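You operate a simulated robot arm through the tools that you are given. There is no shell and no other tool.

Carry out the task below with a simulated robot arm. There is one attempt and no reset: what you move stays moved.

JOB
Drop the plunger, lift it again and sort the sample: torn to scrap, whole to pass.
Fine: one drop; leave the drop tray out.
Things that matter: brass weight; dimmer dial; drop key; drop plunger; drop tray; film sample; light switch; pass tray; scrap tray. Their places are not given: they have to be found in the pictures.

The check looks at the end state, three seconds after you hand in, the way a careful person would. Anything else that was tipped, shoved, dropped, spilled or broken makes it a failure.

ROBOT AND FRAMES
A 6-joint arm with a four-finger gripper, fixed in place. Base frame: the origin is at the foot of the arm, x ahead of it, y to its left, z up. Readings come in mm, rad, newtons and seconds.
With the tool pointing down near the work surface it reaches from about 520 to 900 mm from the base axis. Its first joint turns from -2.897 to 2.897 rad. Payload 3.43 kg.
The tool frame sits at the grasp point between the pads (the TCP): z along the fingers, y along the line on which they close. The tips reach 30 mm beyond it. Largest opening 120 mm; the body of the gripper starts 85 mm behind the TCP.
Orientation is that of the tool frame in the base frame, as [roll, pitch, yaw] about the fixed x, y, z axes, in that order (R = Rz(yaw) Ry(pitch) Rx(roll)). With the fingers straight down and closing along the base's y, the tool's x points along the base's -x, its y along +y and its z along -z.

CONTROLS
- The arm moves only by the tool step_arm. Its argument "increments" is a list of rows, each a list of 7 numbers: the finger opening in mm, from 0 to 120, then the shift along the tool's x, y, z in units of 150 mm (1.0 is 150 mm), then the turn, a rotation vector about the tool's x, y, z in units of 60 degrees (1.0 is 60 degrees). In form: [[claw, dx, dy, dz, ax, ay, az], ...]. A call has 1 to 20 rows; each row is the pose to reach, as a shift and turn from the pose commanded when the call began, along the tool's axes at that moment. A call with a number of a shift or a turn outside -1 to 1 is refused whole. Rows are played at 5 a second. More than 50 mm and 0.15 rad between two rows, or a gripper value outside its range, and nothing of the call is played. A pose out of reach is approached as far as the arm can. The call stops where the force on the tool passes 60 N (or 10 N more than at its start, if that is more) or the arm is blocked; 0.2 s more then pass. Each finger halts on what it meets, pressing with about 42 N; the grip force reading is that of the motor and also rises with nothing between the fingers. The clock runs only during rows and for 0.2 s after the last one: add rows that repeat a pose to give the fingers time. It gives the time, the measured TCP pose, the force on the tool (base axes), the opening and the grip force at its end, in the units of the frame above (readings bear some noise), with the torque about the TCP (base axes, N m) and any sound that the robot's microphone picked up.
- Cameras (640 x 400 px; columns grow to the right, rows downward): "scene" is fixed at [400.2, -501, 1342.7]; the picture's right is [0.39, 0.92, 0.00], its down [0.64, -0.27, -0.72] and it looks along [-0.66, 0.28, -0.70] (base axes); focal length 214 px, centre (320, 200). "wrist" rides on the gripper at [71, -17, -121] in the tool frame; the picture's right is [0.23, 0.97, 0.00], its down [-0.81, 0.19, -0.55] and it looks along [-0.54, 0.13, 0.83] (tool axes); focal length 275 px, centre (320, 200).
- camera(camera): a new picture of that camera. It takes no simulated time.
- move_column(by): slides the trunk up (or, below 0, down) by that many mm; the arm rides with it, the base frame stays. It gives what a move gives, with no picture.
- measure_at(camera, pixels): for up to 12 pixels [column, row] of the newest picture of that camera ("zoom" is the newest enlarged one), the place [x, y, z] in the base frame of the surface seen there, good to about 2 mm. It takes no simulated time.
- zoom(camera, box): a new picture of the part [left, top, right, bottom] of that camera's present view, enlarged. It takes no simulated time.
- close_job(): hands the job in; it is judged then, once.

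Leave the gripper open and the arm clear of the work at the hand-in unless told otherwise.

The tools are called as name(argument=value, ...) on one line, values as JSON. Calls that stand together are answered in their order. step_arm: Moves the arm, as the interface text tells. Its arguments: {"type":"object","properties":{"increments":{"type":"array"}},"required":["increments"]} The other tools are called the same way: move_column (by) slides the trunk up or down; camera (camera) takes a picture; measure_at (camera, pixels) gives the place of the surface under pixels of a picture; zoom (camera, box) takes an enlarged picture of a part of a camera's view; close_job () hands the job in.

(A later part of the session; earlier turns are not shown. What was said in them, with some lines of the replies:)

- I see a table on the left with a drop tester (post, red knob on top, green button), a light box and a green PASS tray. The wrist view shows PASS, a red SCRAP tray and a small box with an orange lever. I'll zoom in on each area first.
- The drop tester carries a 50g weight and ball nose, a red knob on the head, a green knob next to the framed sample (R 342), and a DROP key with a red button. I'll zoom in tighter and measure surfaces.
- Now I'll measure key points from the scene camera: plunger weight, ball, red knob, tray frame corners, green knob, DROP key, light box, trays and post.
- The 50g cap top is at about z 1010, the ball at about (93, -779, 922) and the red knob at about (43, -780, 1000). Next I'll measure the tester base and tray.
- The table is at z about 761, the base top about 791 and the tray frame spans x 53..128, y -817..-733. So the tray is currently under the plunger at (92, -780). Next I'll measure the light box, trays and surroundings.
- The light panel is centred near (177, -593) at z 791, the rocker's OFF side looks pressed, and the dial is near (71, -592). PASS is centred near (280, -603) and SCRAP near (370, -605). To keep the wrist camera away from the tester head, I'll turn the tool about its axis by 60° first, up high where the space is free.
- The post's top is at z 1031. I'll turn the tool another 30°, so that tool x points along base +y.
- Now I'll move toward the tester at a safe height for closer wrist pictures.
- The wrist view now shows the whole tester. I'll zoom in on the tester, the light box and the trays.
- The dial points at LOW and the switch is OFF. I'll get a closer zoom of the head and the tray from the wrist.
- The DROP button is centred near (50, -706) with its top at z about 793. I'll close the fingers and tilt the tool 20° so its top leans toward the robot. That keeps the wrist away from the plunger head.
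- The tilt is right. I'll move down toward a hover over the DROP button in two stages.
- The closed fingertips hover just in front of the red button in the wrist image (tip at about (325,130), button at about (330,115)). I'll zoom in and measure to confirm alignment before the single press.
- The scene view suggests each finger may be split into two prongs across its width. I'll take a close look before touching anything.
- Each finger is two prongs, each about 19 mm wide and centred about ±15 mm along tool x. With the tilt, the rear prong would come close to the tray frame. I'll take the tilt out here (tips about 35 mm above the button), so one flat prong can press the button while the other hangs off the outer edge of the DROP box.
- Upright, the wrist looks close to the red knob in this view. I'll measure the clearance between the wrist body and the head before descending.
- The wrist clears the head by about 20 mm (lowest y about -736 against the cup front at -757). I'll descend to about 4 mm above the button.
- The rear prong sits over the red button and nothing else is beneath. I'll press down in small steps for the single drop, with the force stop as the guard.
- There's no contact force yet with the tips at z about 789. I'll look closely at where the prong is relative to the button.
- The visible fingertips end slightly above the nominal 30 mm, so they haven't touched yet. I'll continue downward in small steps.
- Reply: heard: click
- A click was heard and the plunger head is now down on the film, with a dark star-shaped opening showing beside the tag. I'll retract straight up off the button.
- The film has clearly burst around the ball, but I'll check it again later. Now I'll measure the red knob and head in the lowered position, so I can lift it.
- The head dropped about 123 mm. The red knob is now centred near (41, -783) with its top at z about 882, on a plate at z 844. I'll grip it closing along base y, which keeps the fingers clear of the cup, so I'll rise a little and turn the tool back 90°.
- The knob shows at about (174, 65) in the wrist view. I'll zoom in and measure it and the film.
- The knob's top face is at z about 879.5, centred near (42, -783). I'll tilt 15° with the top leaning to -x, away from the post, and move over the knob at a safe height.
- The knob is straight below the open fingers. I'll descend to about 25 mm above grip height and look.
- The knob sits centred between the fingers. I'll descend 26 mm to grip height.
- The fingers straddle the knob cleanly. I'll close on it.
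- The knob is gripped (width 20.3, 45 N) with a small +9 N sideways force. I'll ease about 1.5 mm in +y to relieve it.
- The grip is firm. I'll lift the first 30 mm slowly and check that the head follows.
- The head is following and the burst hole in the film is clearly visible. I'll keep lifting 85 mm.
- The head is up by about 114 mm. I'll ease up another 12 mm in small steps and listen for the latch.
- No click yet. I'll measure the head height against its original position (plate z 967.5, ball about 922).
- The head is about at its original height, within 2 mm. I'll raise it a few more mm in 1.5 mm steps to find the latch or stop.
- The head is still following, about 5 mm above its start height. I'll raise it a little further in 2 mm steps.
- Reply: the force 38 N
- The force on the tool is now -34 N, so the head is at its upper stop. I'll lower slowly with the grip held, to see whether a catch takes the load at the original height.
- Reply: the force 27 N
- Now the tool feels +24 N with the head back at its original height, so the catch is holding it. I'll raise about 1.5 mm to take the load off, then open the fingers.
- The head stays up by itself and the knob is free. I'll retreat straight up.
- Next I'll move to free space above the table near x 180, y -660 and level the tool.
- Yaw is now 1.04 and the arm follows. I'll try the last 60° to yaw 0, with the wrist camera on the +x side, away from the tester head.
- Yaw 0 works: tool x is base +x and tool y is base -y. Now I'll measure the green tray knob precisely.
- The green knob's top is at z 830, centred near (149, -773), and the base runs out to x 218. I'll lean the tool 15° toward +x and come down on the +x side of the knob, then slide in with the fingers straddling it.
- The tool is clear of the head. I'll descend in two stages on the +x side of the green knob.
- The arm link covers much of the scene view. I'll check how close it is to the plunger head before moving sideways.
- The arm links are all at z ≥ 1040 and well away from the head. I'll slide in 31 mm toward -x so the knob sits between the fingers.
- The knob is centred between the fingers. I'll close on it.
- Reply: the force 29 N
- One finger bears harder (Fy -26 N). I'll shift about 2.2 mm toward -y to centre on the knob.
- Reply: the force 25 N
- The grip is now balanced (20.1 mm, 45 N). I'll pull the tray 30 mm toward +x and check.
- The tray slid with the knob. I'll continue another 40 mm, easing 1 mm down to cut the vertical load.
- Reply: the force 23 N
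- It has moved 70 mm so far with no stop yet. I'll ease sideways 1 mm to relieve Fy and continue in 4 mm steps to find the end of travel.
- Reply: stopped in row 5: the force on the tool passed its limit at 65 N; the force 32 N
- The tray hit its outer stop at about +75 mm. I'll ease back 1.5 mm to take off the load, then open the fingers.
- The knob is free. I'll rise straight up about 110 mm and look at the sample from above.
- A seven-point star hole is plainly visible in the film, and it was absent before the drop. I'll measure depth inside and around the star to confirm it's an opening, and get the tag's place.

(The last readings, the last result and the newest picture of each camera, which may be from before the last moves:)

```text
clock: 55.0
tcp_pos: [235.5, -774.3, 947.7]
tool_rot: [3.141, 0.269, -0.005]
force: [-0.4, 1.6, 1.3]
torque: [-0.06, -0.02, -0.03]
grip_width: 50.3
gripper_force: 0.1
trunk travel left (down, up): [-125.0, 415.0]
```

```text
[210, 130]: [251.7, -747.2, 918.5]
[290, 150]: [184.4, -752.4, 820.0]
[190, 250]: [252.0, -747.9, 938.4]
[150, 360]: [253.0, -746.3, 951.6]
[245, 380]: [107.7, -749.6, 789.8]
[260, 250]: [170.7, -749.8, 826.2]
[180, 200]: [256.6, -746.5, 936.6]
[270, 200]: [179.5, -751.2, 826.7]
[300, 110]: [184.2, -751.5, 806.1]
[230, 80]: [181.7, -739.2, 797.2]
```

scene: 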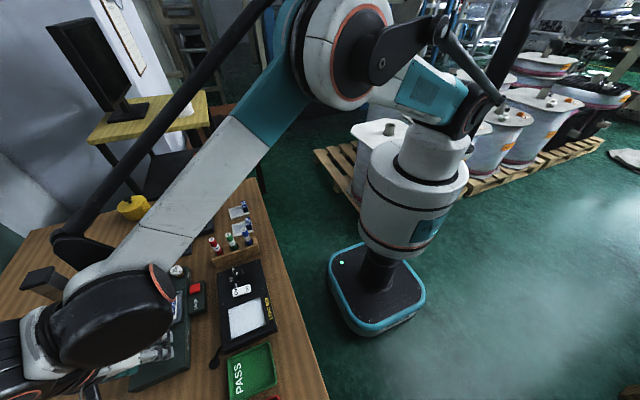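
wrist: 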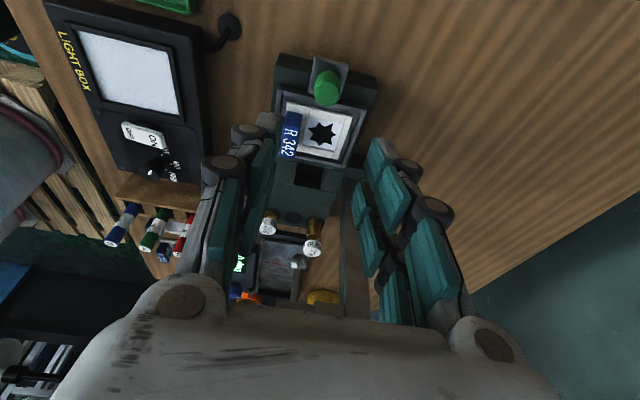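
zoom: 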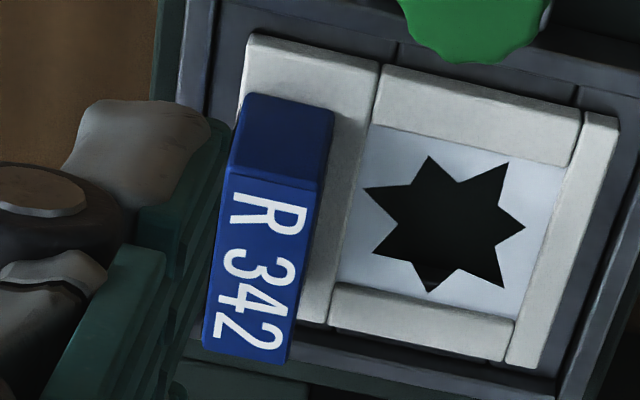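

Inside the star the surface is at z about 791 (the base), while the film is at 800. So the film is torn through and goes to SCRAP. The tag is centred at (168.5, -750.5), about 14 mm wide, top z 827. I'll move above it with the lean reduced to about 7°.

step_arm(increments=[[45, -0.112, -0.053, 0.135, 0, 0.047, 0], [42, -0.223, -0.106, 0.269, 0, 0.093, 0], [40, -0.335, -0.159, 0.404, 0, 0.14, 0], [40, -0.335, -0.159, 0.404, 0, 0.14, 0], [40, -0.335, -0.159, 0.404, 0, 0.14, 0]])

camera(camera="wrist")

camera(camera="scene")

```text
clock: 56.2
tcp_pos: [171.8, -749.6, 902.2]
tool_rot: [-3.141, 0.122, -0.006]
force: [-0.9, 0.0, -0.4]
torque: [0.01, 0.02, 0.0]
grip_width: 40.1
gripper_force: 0.1
trunk travel left (down, up): [-125.0, 415.0]
```

```text
taken
```

wrist: 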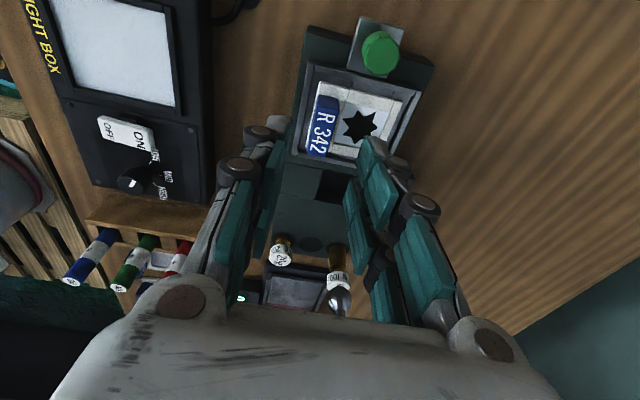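

```text
taken
```

scene: 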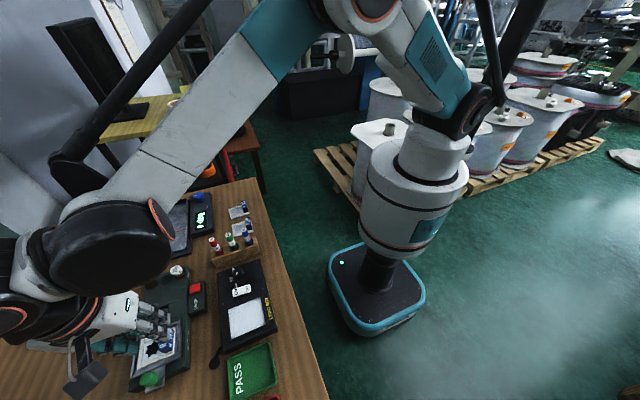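

The tag shows at about (323,125) in the wrist view. I'll measure it once more from here.

zoom(camera="wrist", box=[290, 70, 420, 180])

measure_at(camera="zoom", pixels=[[140, 140], [200, 140], [165, 140], [85, 310], [170, 320], [130, 300], [125, 200], [185, 200], [250, 130], [270, 60], [430, 200], [100, 260]])

```text
3.64 times, centred on (355, 125) of wrist
```

zoom: 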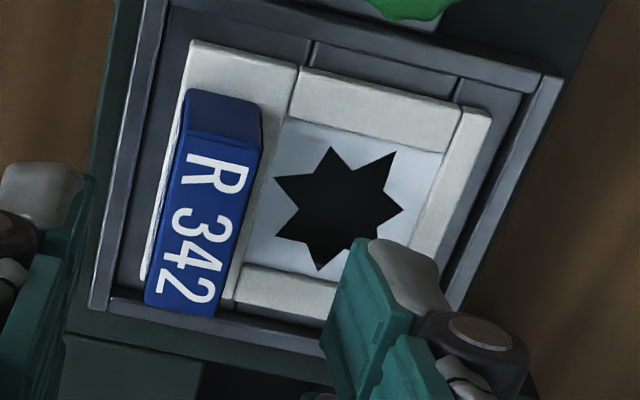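

```text
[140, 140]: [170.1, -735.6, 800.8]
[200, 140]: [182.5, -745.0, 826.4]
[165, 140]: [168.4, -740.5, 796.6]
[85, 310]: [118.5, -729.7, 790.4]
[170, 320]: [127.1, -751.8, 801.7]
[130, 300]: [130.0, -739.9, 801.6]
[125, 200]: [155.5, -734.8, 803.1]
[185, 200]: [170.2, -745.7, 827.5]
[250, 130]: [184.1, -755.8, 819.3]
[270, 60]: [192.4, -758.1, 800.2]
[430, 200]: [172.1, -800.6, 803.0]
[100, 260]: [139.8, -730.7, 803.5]
```

The tag's y span is about -743..-757. I'll descend so only the top 12–15 mm of the tag is between the fingers. That keeps the tips above the SCRAP tray wall later.

step_arm(increments=[[40, 0.014, 0.003, 0.13, 0, 0, 0], [40, 0.029, 0.003, 0.26, 0, 0, 0], [40, 0.043, 0.003, 0.391, 0, 0, 0], [40, 0.043, 0.003, 0.391, 0, 0, 0]])

zoom(camera="wrist", box=[230, 70, 430, 230])

zoom(camera="scene", box=[100, 275, 210, 395])

```text
clock: 57.2
tcp_pos: [169.4, -750.4, 843.3]
tool_rot: [-3.141, 0.123, -0.004]
force: [-0.7, -0.6, 0.0]
torque: [0.02, 0.02, -0.02]
grip_width: 39.8
gripper_force: 0.0
trunk travel left (down, up): [-125.0, 415.0]
```

```text
2.50 times, centred on (330, 150) of wrist
```

zoom: 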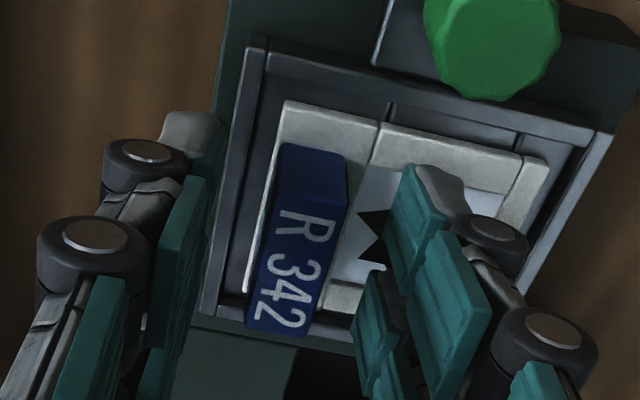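

```text
3.33 times, centred on (155, 335) of scene
```

zoom: 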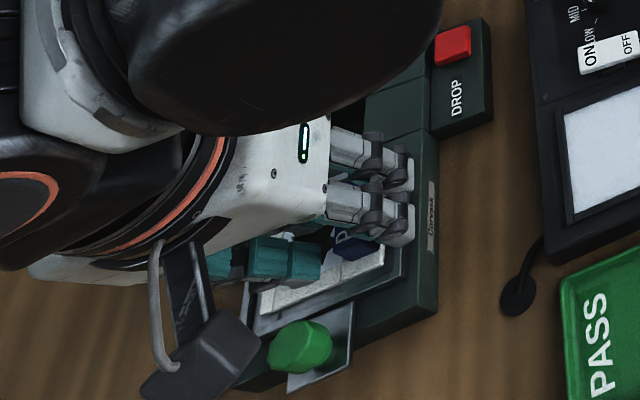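

The tag is between the fingers and clear of both. I'll close gently.

step_arm(increments=[[28, 0, 0, 0, 0, 0, 0], [20, 0, 0, 0, 0, 0, 0], [12, 0, 0, 0, 0, 0, 0], [5, 0, 0, 0, 0, 0, 0], [5, 0, 0, 0, 0, 0, 0]])

zoom(camera="wrist", box=[230, 70, 430, 230])

```text
clock: 58.4
tcp_pos: [171.2, -750.3, 843.4]
tool_rot: [-3.14, 0.123, -0.005]
force: [0.1, 0.1, 0.0]
torque: [0.01, -0.02, 0.02]
grip_width: 15.1
gripper_force: 41.9
trunk travel left (down, up): [-125.0, 415.0]
```

```text
2.50 times, centred on (330, 150) of wrist
```

zoom: 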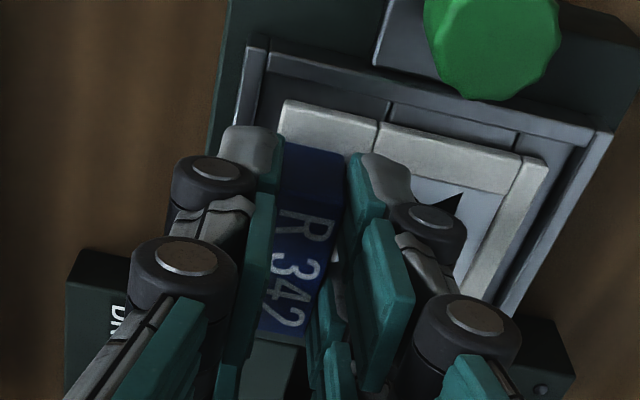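

The tag is held firmly (15.1 mm, 42 N, no side load). I'll lift slowly 60 mm.

step_arm(increments=[[5, -0.006, 0, -0.05, 0, 0, 0], [5, -0.012, 0, -0.1, 0, 0, 0], [5, -0.024, 0, -0.2, 0, 0, 0], [5, -0.037, 0, -0.3, 0, 0, 0], [5, -0.049, 0, -0.397, 0, 0, 0], [5, -0.049, 0, -0.397, 0, 0, 0]])

camera(camera="wrist")

zoom(camera="wrist", box=[230, 70, 430, 230])

```text
clock: 59.8
tcp_pos: [172.0, -749.8, 903.8]
tool_rot: [-3.14, 0.122, -0.005]
force: [0.4, 0.8, 0.2]
torque: [-0.02, -0.01, 0.0]
grip_width: 15.3
gripper_force: 41.9
trunk travel left (down, up): [-125.0, 415.0]
```

```text
taken
```

wrist: 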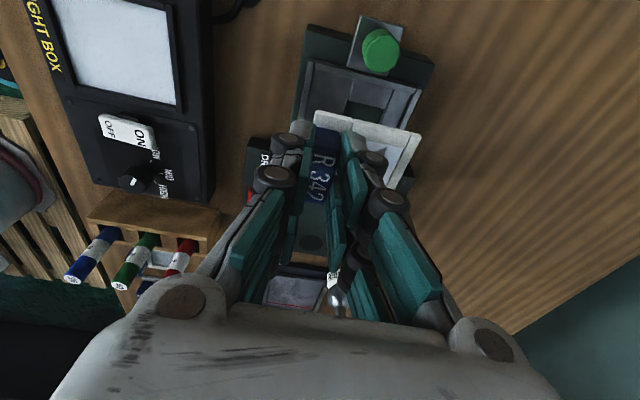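

```text
2.50 times, centred on (330, 150) of wrist
```

zoom: 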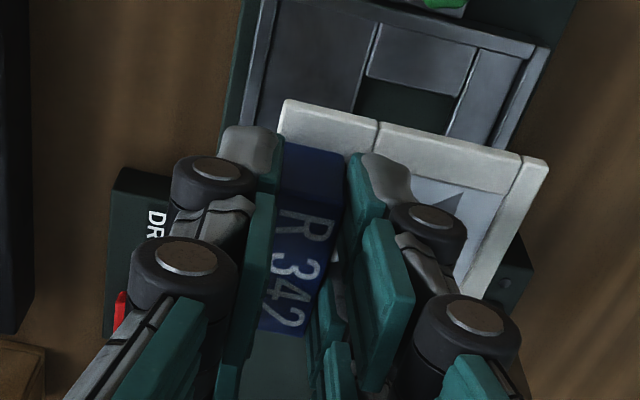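

The sample is lifted clear and the empty tray stays out. I'll carry it up and across toward the SCRAP tray.

step_arm(increments=[[5, 0.127, -0.067, -0.145, 0, 0, 0], [5, 0.255, -0.133, -0.289, 0, 0, 0], [5, 0.382, -0.2, -0.434, 0, 0, 0], [5, 0.51, -0.266, -0.578, 0, 0, 0], [5, 0.637, -0.333, -0.723, 0, 0, 0], [5, 0.637, -0.333, -0.723, 0, 0, 0]])

camera(camera="wrist")

camera(camera="scene")

```text
clock: 61.2
tcp_pos: [277.5, -699.3, 1000.1]
tool_rot: [3.141, 0.122, -0.003]
force: [1.4, 0.8, -0.1]
torque: [-0.02, 0.02, 0.0]
grip_width: 15.1
gripper_force: 42.0
trunk travel left (down, up): [-125.0, 415.0]
```

```text
taken
```

wrist: 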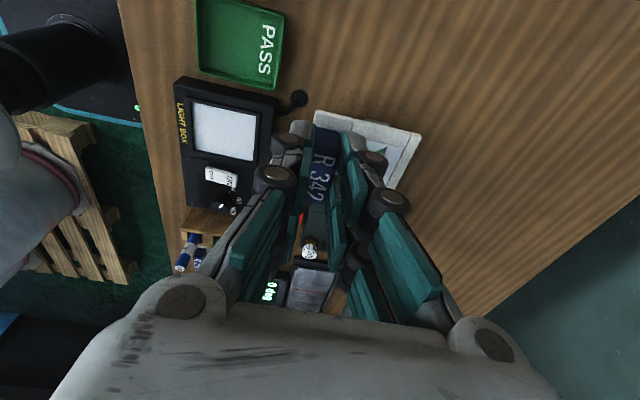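

```text
taken
```

scene: 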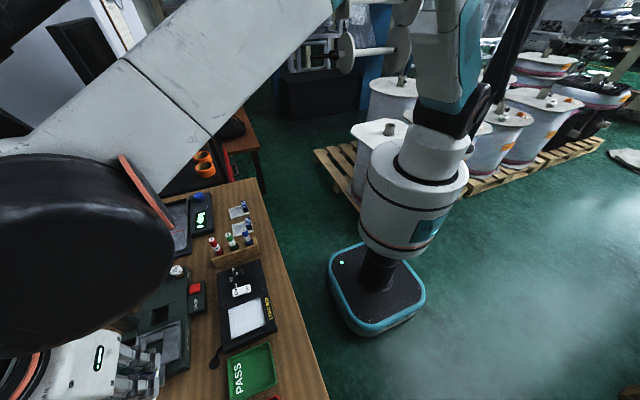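

Now I'll move above the SCRAP tray, keeping the sample high.

step_arm(increments=[[5, 0.128, -0.119, 0.038, 0, 0, 0], [5, 0.256, -0.237, 0.076, 0, 0, 0], [5, 0.385, -0.356, 0.114, 0, 0, 0], [5, 0.513, -0.474, 0.152, 0, 0, 0], [5, 0.641, -0.593, 0.19, 0, 0, 0], [5, 0.641, -0.593, 0.19, 0, 0, 0]])

camera(camera="wrist")

zoom(camera="wrist", box=[200, 0, 440, 200])

```text
clock: 62.6
tcp_pos: [370.9, -612.5, 960.5]
tool_rot: [-3.139, 0.121, -0.005]
force: [0.5, -0.8, -0.6]
torque: [0.0, 0.0, 0.0]
grip_width: 15.1
gripper_force: 41.5
trunk travel left (down, up): [-125.0, 415.0]
```

```text
taken
```

wrist: 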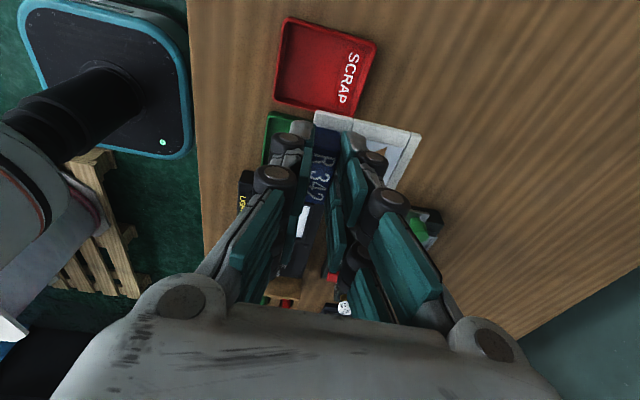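

```text
2.00 times, centred on (320, 100) of wrist
```

zoom: 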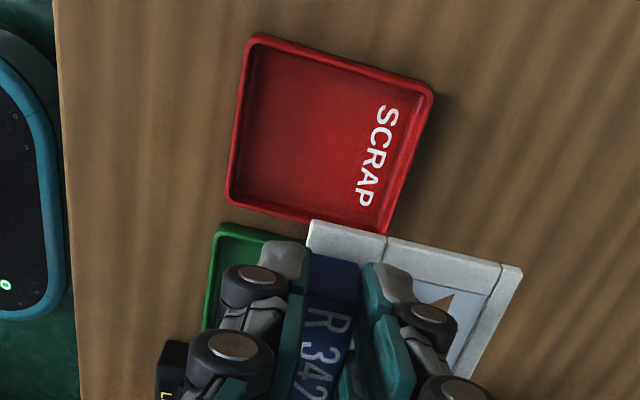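

Good view of the SCRAP tray. I'll measure its rim corners, its floor and the held sample's frame.

measure_at(camera="zoom", pixels=[[258, 40], [428, 92], [385, 225], [230, 195], [265, 65], [405, 105], [375, 200], [245, 190], [320, 130], [280, 100], [340, 180], [300, 200]])

measure_at(camera="zoom", pixels=[[315, 230], [380, 240], [395, 245], [515, 272], [465, 370], [490, 300], [450, 270], [335, 270], [330, 280]])

```text
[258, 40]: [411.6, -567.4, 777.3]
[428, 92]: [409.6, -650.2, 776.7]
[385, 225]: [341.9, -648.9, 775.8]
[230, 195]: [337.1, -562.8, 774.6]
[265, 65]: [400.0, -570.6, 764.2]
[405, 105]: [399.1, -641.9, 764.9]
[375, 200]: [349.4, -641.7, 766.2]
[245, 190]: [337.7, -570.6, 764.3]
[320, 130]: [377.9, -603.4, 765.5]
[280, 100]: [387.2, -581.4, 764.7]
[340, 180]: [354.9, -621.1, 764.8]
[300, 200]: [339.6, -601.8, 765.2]
```

```text
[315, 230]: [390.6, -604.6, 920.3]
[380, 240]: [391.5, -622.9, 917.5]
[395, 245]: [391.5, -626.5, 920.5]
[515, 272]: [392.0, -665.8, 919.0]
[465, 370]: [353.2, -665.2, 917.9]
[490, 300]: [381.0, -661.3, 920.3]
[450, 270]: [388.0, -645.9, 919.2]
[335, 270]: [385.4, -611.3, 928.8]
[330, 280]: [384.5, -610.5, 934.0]
```

The tray's interior is about x 340..408, y -647..-566, floor z 765, rim z 776. The sample's centre lies at about TCP + (-5.5, -23) and its bottom about 45 mm below the TCP. I'll descend to about 20 mm above release with TCP at (379.5, -587.5).

step_arm(increments=[[5, 0.033, -0.033, 0.171, 0, 0, 0], [5, 0.065, -0.067, 0.341, 0, 0, 0], [5, 0.098, -0.1, 0.512, 0, 0, 0], [5, 0.13, -0.134, 0.682, 0, 0, 0], [5, 0.163, -0.167, 0.853, 0, 0, 0], [5, 0.163, -0.167, 0.853, 0, 0, 0]])

camera(camera="wrist")

zoom(camera="wrist", box=[240, 60, 440, 220])

measure_at(camera="zoom", pixels=[[130, 50], [300, 60], [450, 110], [420, 250], [300, 90], [380, 100], [250, 80], [230, 100], [470, 150], [440, 300]])

```text
clock: 64.0
tcp_pos: [380.2, -589.7, 830.1]
tool_rot: [3.142, 0.122, -0.007]
force: [0.4, -0.3, -0.8]
torque: [-0.01, 0.0, 0.01]
grip_width: 15.3
gripper_force: 42.5
trunk travel left (down, up): [-125.0, 415.0]
```

```text
taken
```

wrist: 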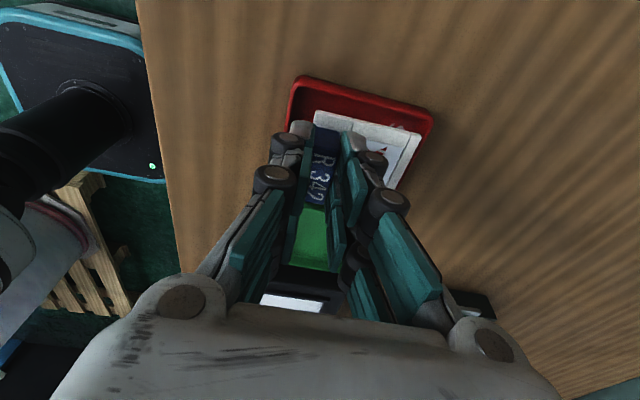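

```text
2.50 times, centred on (340, 140) of wrist
```

zoom: 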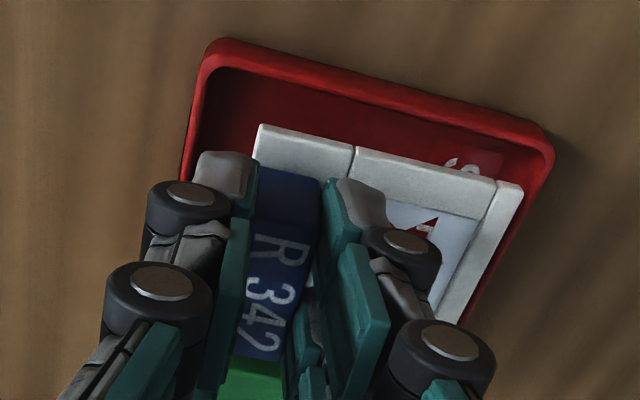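

```text
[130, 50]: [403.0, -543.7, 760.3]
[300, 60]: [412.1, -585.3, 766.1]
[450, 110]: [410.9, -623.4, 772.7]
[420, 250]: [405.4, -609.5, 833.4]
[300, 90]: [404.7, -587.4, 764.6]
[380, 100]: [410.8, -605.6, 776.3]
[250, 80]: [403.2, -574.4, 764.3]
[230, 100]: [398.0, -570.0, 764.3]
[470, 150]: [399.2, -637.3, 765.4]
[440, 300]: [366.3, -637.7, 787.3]
```

The sample is aligned over the tray. I'll nudge 3 mm toward +y and lower gently to the floor.

step_arm(increments=[[5, 0.004, -0.02, 0.035, 0, 0, 0], [5, 0.008, -0.02, 0.07, 0, 0, 0], [5, 0.012, -0.02, 0.1, 0, 0, 0], [5, 0.014, -0.02, 0.113, 0, 0, 0], [5, 0.015, -0.02, 0.123, 0, 0, 0], [5, 0.015, -0.02, 0.123, 0, 0, 0]])

zoom(camera="wrist", box=[240, 60, 440, 220])

measure_at(camera="zoom", pixels=[[300, 150], [420, 175], [500, 200], [470, 280], [270, 145], [280, 180]])

```text
clock: 65.4
tcp_pos: [378.7, -583.9, 811.2]
tool_rot: [-3.14, 0.123, -0.006]
force: [0.3, -0.4, 0.2]
torque: [-0.01, 0.01, 0.0]
grip_width: 14.8
gripper_force: 42.5
trunk travel left (down, up): [-125.0, 415.0]
```

```text
2.50 times, centred on (340, 140) of wrist
```

zoom: 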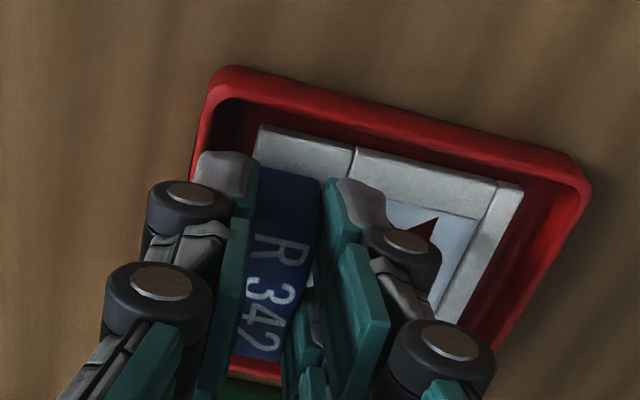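

```text
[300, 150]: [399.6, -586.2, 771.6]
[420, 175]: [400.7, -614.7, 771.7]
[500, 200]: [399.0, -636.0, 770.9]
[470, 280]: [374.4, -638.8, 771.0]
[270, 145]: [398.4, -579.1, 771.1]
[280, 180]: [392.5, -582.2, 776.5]
```

The frame top reads z 771 with the floor at 765, so it hangs about 1 mm above the floor. I'll shift 3 mm back toward -y to keep the outer finger off the rim, lower 1.3 mm, then release with a small opening.

step_arm(increments=[[5, 0, 0.01, 0, 0, 0, 0], [5, 0, 0.02, 0, 0, 0, 0], [5, 0.001, 0.02, 0.005, 0, 0, 0], [5, 0.001, 0.02, 0.009, 0, 0, 0], [5, 0.001, 0.02, 0.009, 0, 0, 0]])

```text
clock: 66.6
tcp_pos: [379.9, -587.2, 810.0]
tool_rot: [-3.141, 0.121, -0.007]
force: [0.2, -0.7, -0.7]
torque: [0.02, -0.02, -0.03]
grip_width: 15.2
gripper_force: 42.5
trunk travel left (down, up): [-125.0, 415.0]
```

Position is good with no contact load. I'll open just enough to let go (to 23 mm).

step_arm(increments=[[17, 0, 0, 0, 0, 0, 0], [20, 0, 0, 0, 0, 0, 0], [23, 0, 0, 0, 0, 0, 0], [23, 0, 0, 0, 0, 0, 0]])

zoom(camera="wrist", box=[240, 60, 440, 220])

measure_at(camera="zoom", pixels=[[300, 150], [420, 175], [500, 200], [470, 280], [270, 145], [275, 260]])

```text
clock: 67.6
tcp_pos: [379.9, -587.5, 810.7]
tool_rot: [-3.141, 0.123, -0.005]
force: [0.7, -0.5, 0.9]
torque: [-0.01, -0.01, -0.01]
grip_width: 23.1
gripper_force: 0.0
trunk travel left (down, up): [-125.0, 415.0]
```

```text
2.50 times, centred on (340, 140) of wrist
```

zoom: 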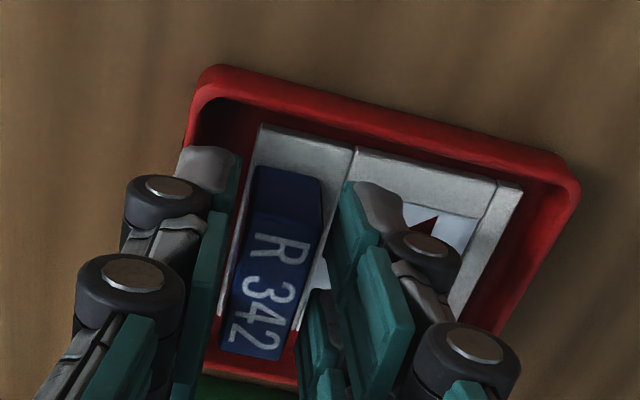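

```text
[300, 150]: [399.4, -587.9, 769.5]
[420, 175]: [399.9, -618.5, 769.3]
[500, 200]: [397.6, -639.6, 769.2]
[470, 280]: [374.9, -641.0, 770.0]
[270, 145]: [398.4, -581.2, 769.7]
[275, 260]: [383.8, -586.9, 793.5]
```

The sample rests flat in the tray and the fingers are free on both sides. I'll rise straight up.

step_arm(increments=[[23, -0.008, 0, -0.066, 0, 0, 0], [23, -0.024, 0, -0.198, 0, 0, 0], [23, -0.049, 0, -0.397, 0, 0, 0], [23, -0.073, 0, -0.595, 0, 0, 0], [23, -0.098, 0, -0.794, 0, 0, 0], [23, -0.098, 0, -0.794, 0, 0, 0]])

camera(camera="wrist")

zoom(camera="wrist", box=[230, 20, 430, 180])

```text
clock: 69.0
tcp_pos: [381.6, -589.0, 929.9]
tool_rot: [-3.141, 0.121, -0.003]
force: [0.1, -0.4, 0.3]
torque: [-0.01, -0.04, 0.02]
grip_width: 22.9
gripper_force: 0.0
trunk travel left (down, up): [-125.0, 415.0]
```

```text
taken
```

wrist: 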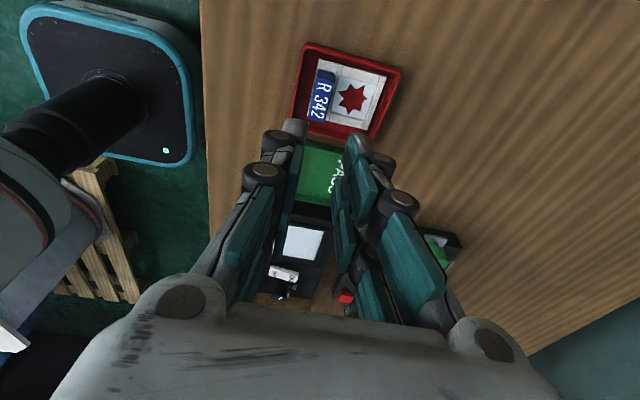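

```text
2.50 times, centred on (330, 100) of wrist
```

zoom: 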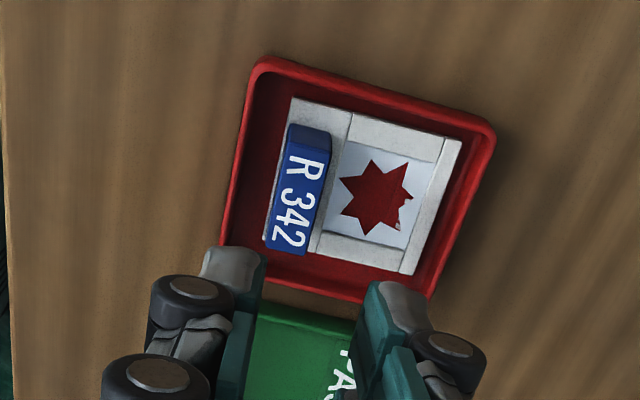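

The sample lies in SCRAP with the red floor visible through its star hole. I'll withdraw the arm up and back toward the robot and open the gripper.

step_arm(increments=[[40, -0.092, -0.1, -0.2, 0, 0, 0], [60, -0.183, -0.25, -0.38, 0, 0, 0], [80, -0.275, -0.42, -0.56, 0, 0, 0], [100, -0.366, -0.58, -0.72, 0, 0, 0], [120, -0.458, -0.727, -0.884, 0, 0, 0], [120, -0.458, -0.727, -0.884, 0, 0, 0]])

camera(camera="scene")

camera(camera="wrist")

```text
clock: 70.4
tcp_pos: [329.2, -478.0, 1070.3]
tool_rot: [3.141, 0.121, -0.005]
force: [0.4, 0.4, 0.8]
torque: [-0.04, -0.02, 0.03]
grip_width: 120.2
gripper_force: 0.0
trunk travel left (down, up): [-125.0, 415.0]
```

```text
taken
```

scene: 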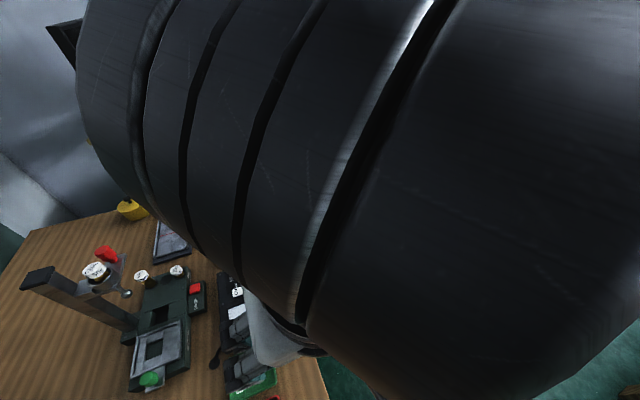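

```text
taken
```

wrist: 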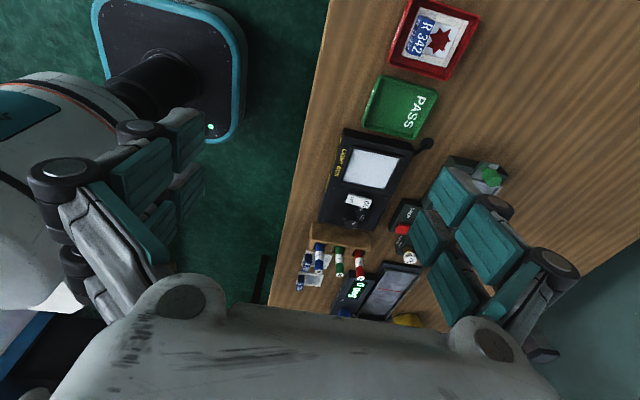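

I'll move the arm back near its starting place for a clear view of the final state.

step_arm(increments=[[120, -0.127, -0.13, -0.119, 0, 0, 0], [120, -0.254, -0.26, -0.237, 0, 0, 0], [120, -0.382, -0.39, -0.356, 0, 0, 0], [120, -0.509, -0.52, -0.475, 0, 0, 0], [120, -0.509, -0.52, -0.475, 0, 0, 0]])

camera(camera="scene")

zoom(camera="scene", box=[20, 230, 220, 400])

camera(camera="wrist")

```text
clock: 71.6
tcp_pos: [271.9, -414.3, 1148.5]
tool_rot: [-3.141, 0.122, -0.003]
force: [0.1, 1.1, 0.5]
torque: [0.01, 0.0, 0.03]
grip_width: 119.8
gripper_force: 0.1
trunk travel left (down, up): [-125.0, 415.0]
```

```text
taken
```

scene: 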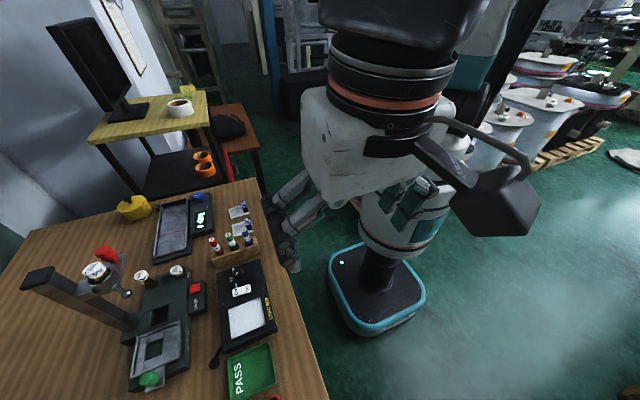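

```text
2.35 times, centred on (120, 315) of scene
```

zoom: 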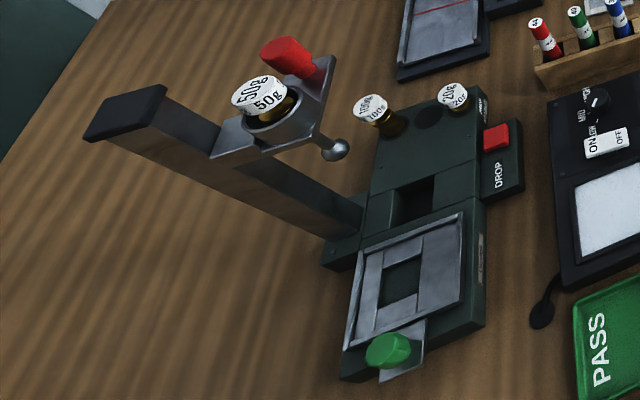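

```text
taken
```

wrist: 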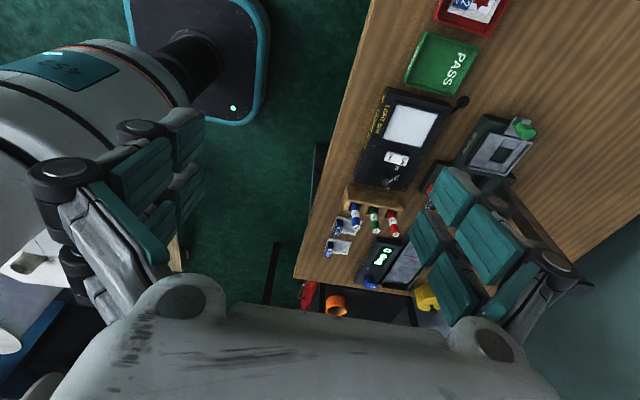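

The plunger is up with its weight, the tray is out and empty, and the sample is in SCRAP. As a last check I'll measure the head height and tray position.

measure_at(camera="zoom", pixels=[[330, 62], [335, 150], [262, 88], [462, 215], [458, 305], [345, 347], [370, 248], [390, 345], [425, 325], [605, 142]])

zoom(camera="scene", box=[200, 255, 300, 355])

zoom(camera="wrist", box=[380, 0, 560, 180])

```text
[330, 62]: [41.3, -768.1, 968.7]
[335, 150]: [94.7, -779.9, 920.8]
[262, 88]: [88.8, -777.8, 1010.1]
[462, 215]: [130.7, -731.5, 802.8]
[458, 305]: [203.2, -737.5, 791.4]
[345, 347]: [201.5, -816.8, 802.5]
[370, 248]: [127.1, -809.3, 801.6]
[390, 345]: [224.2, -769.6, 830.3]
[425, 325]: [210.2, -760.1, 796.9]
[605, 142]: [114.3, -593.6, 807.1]
```

```text
4.00 times, centred on (250, 305) of scene
```

zoom: 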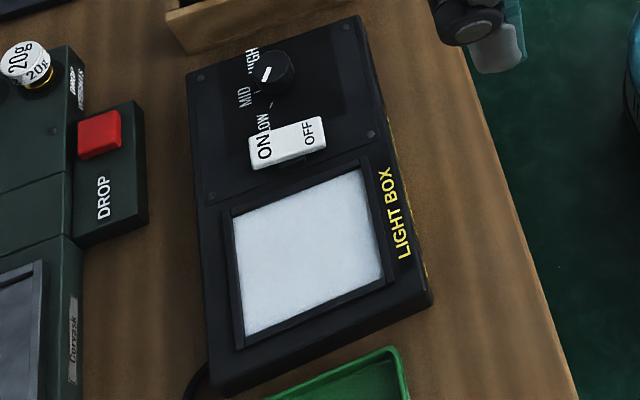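

```text
2.22 times, centred on (470, 90) of wrist
```

zoom: 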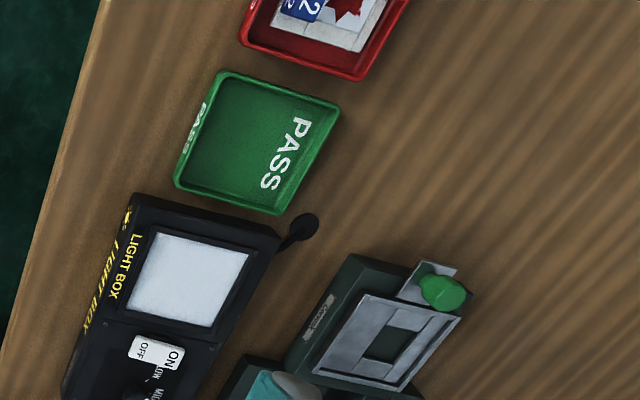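

Everything checks out:
- **Plunger:** latched at its original height (plate z about 968) with the 50g weight in place, after a single drop.
- **Drop tray:** out by about 75 mm and empty.
- **Light box:** switch and dial untouched.
- **Sample:** torn, and lying in SCRAP.
- **Arm:** clear of the work, gripper open.

I'm handing in.

close_job()

```text
The job is handed in.
```

I dropped the plunger once, and the film sample (R 342) tore, so I put it in the scrap tray. The job is handed in, and no result has come back yet.

- **Sample:** the drop left a star-shaped hole right through the film. I measured the tester base through the hole, about 9 mm below the film surface. I judged it without the light box, so the light switch and dimmer dial are as they were.
- **Plunger:** I lifted it back to its original height, where the catch holds it by itself with the brass weight still in it.
- **Drop tray:** it is pulled out to its stop, about 75 mm, and empty.
- **Arm:** it is clear of the work with the gripper open. I saw nothing tipped or knocked in the final pictures.
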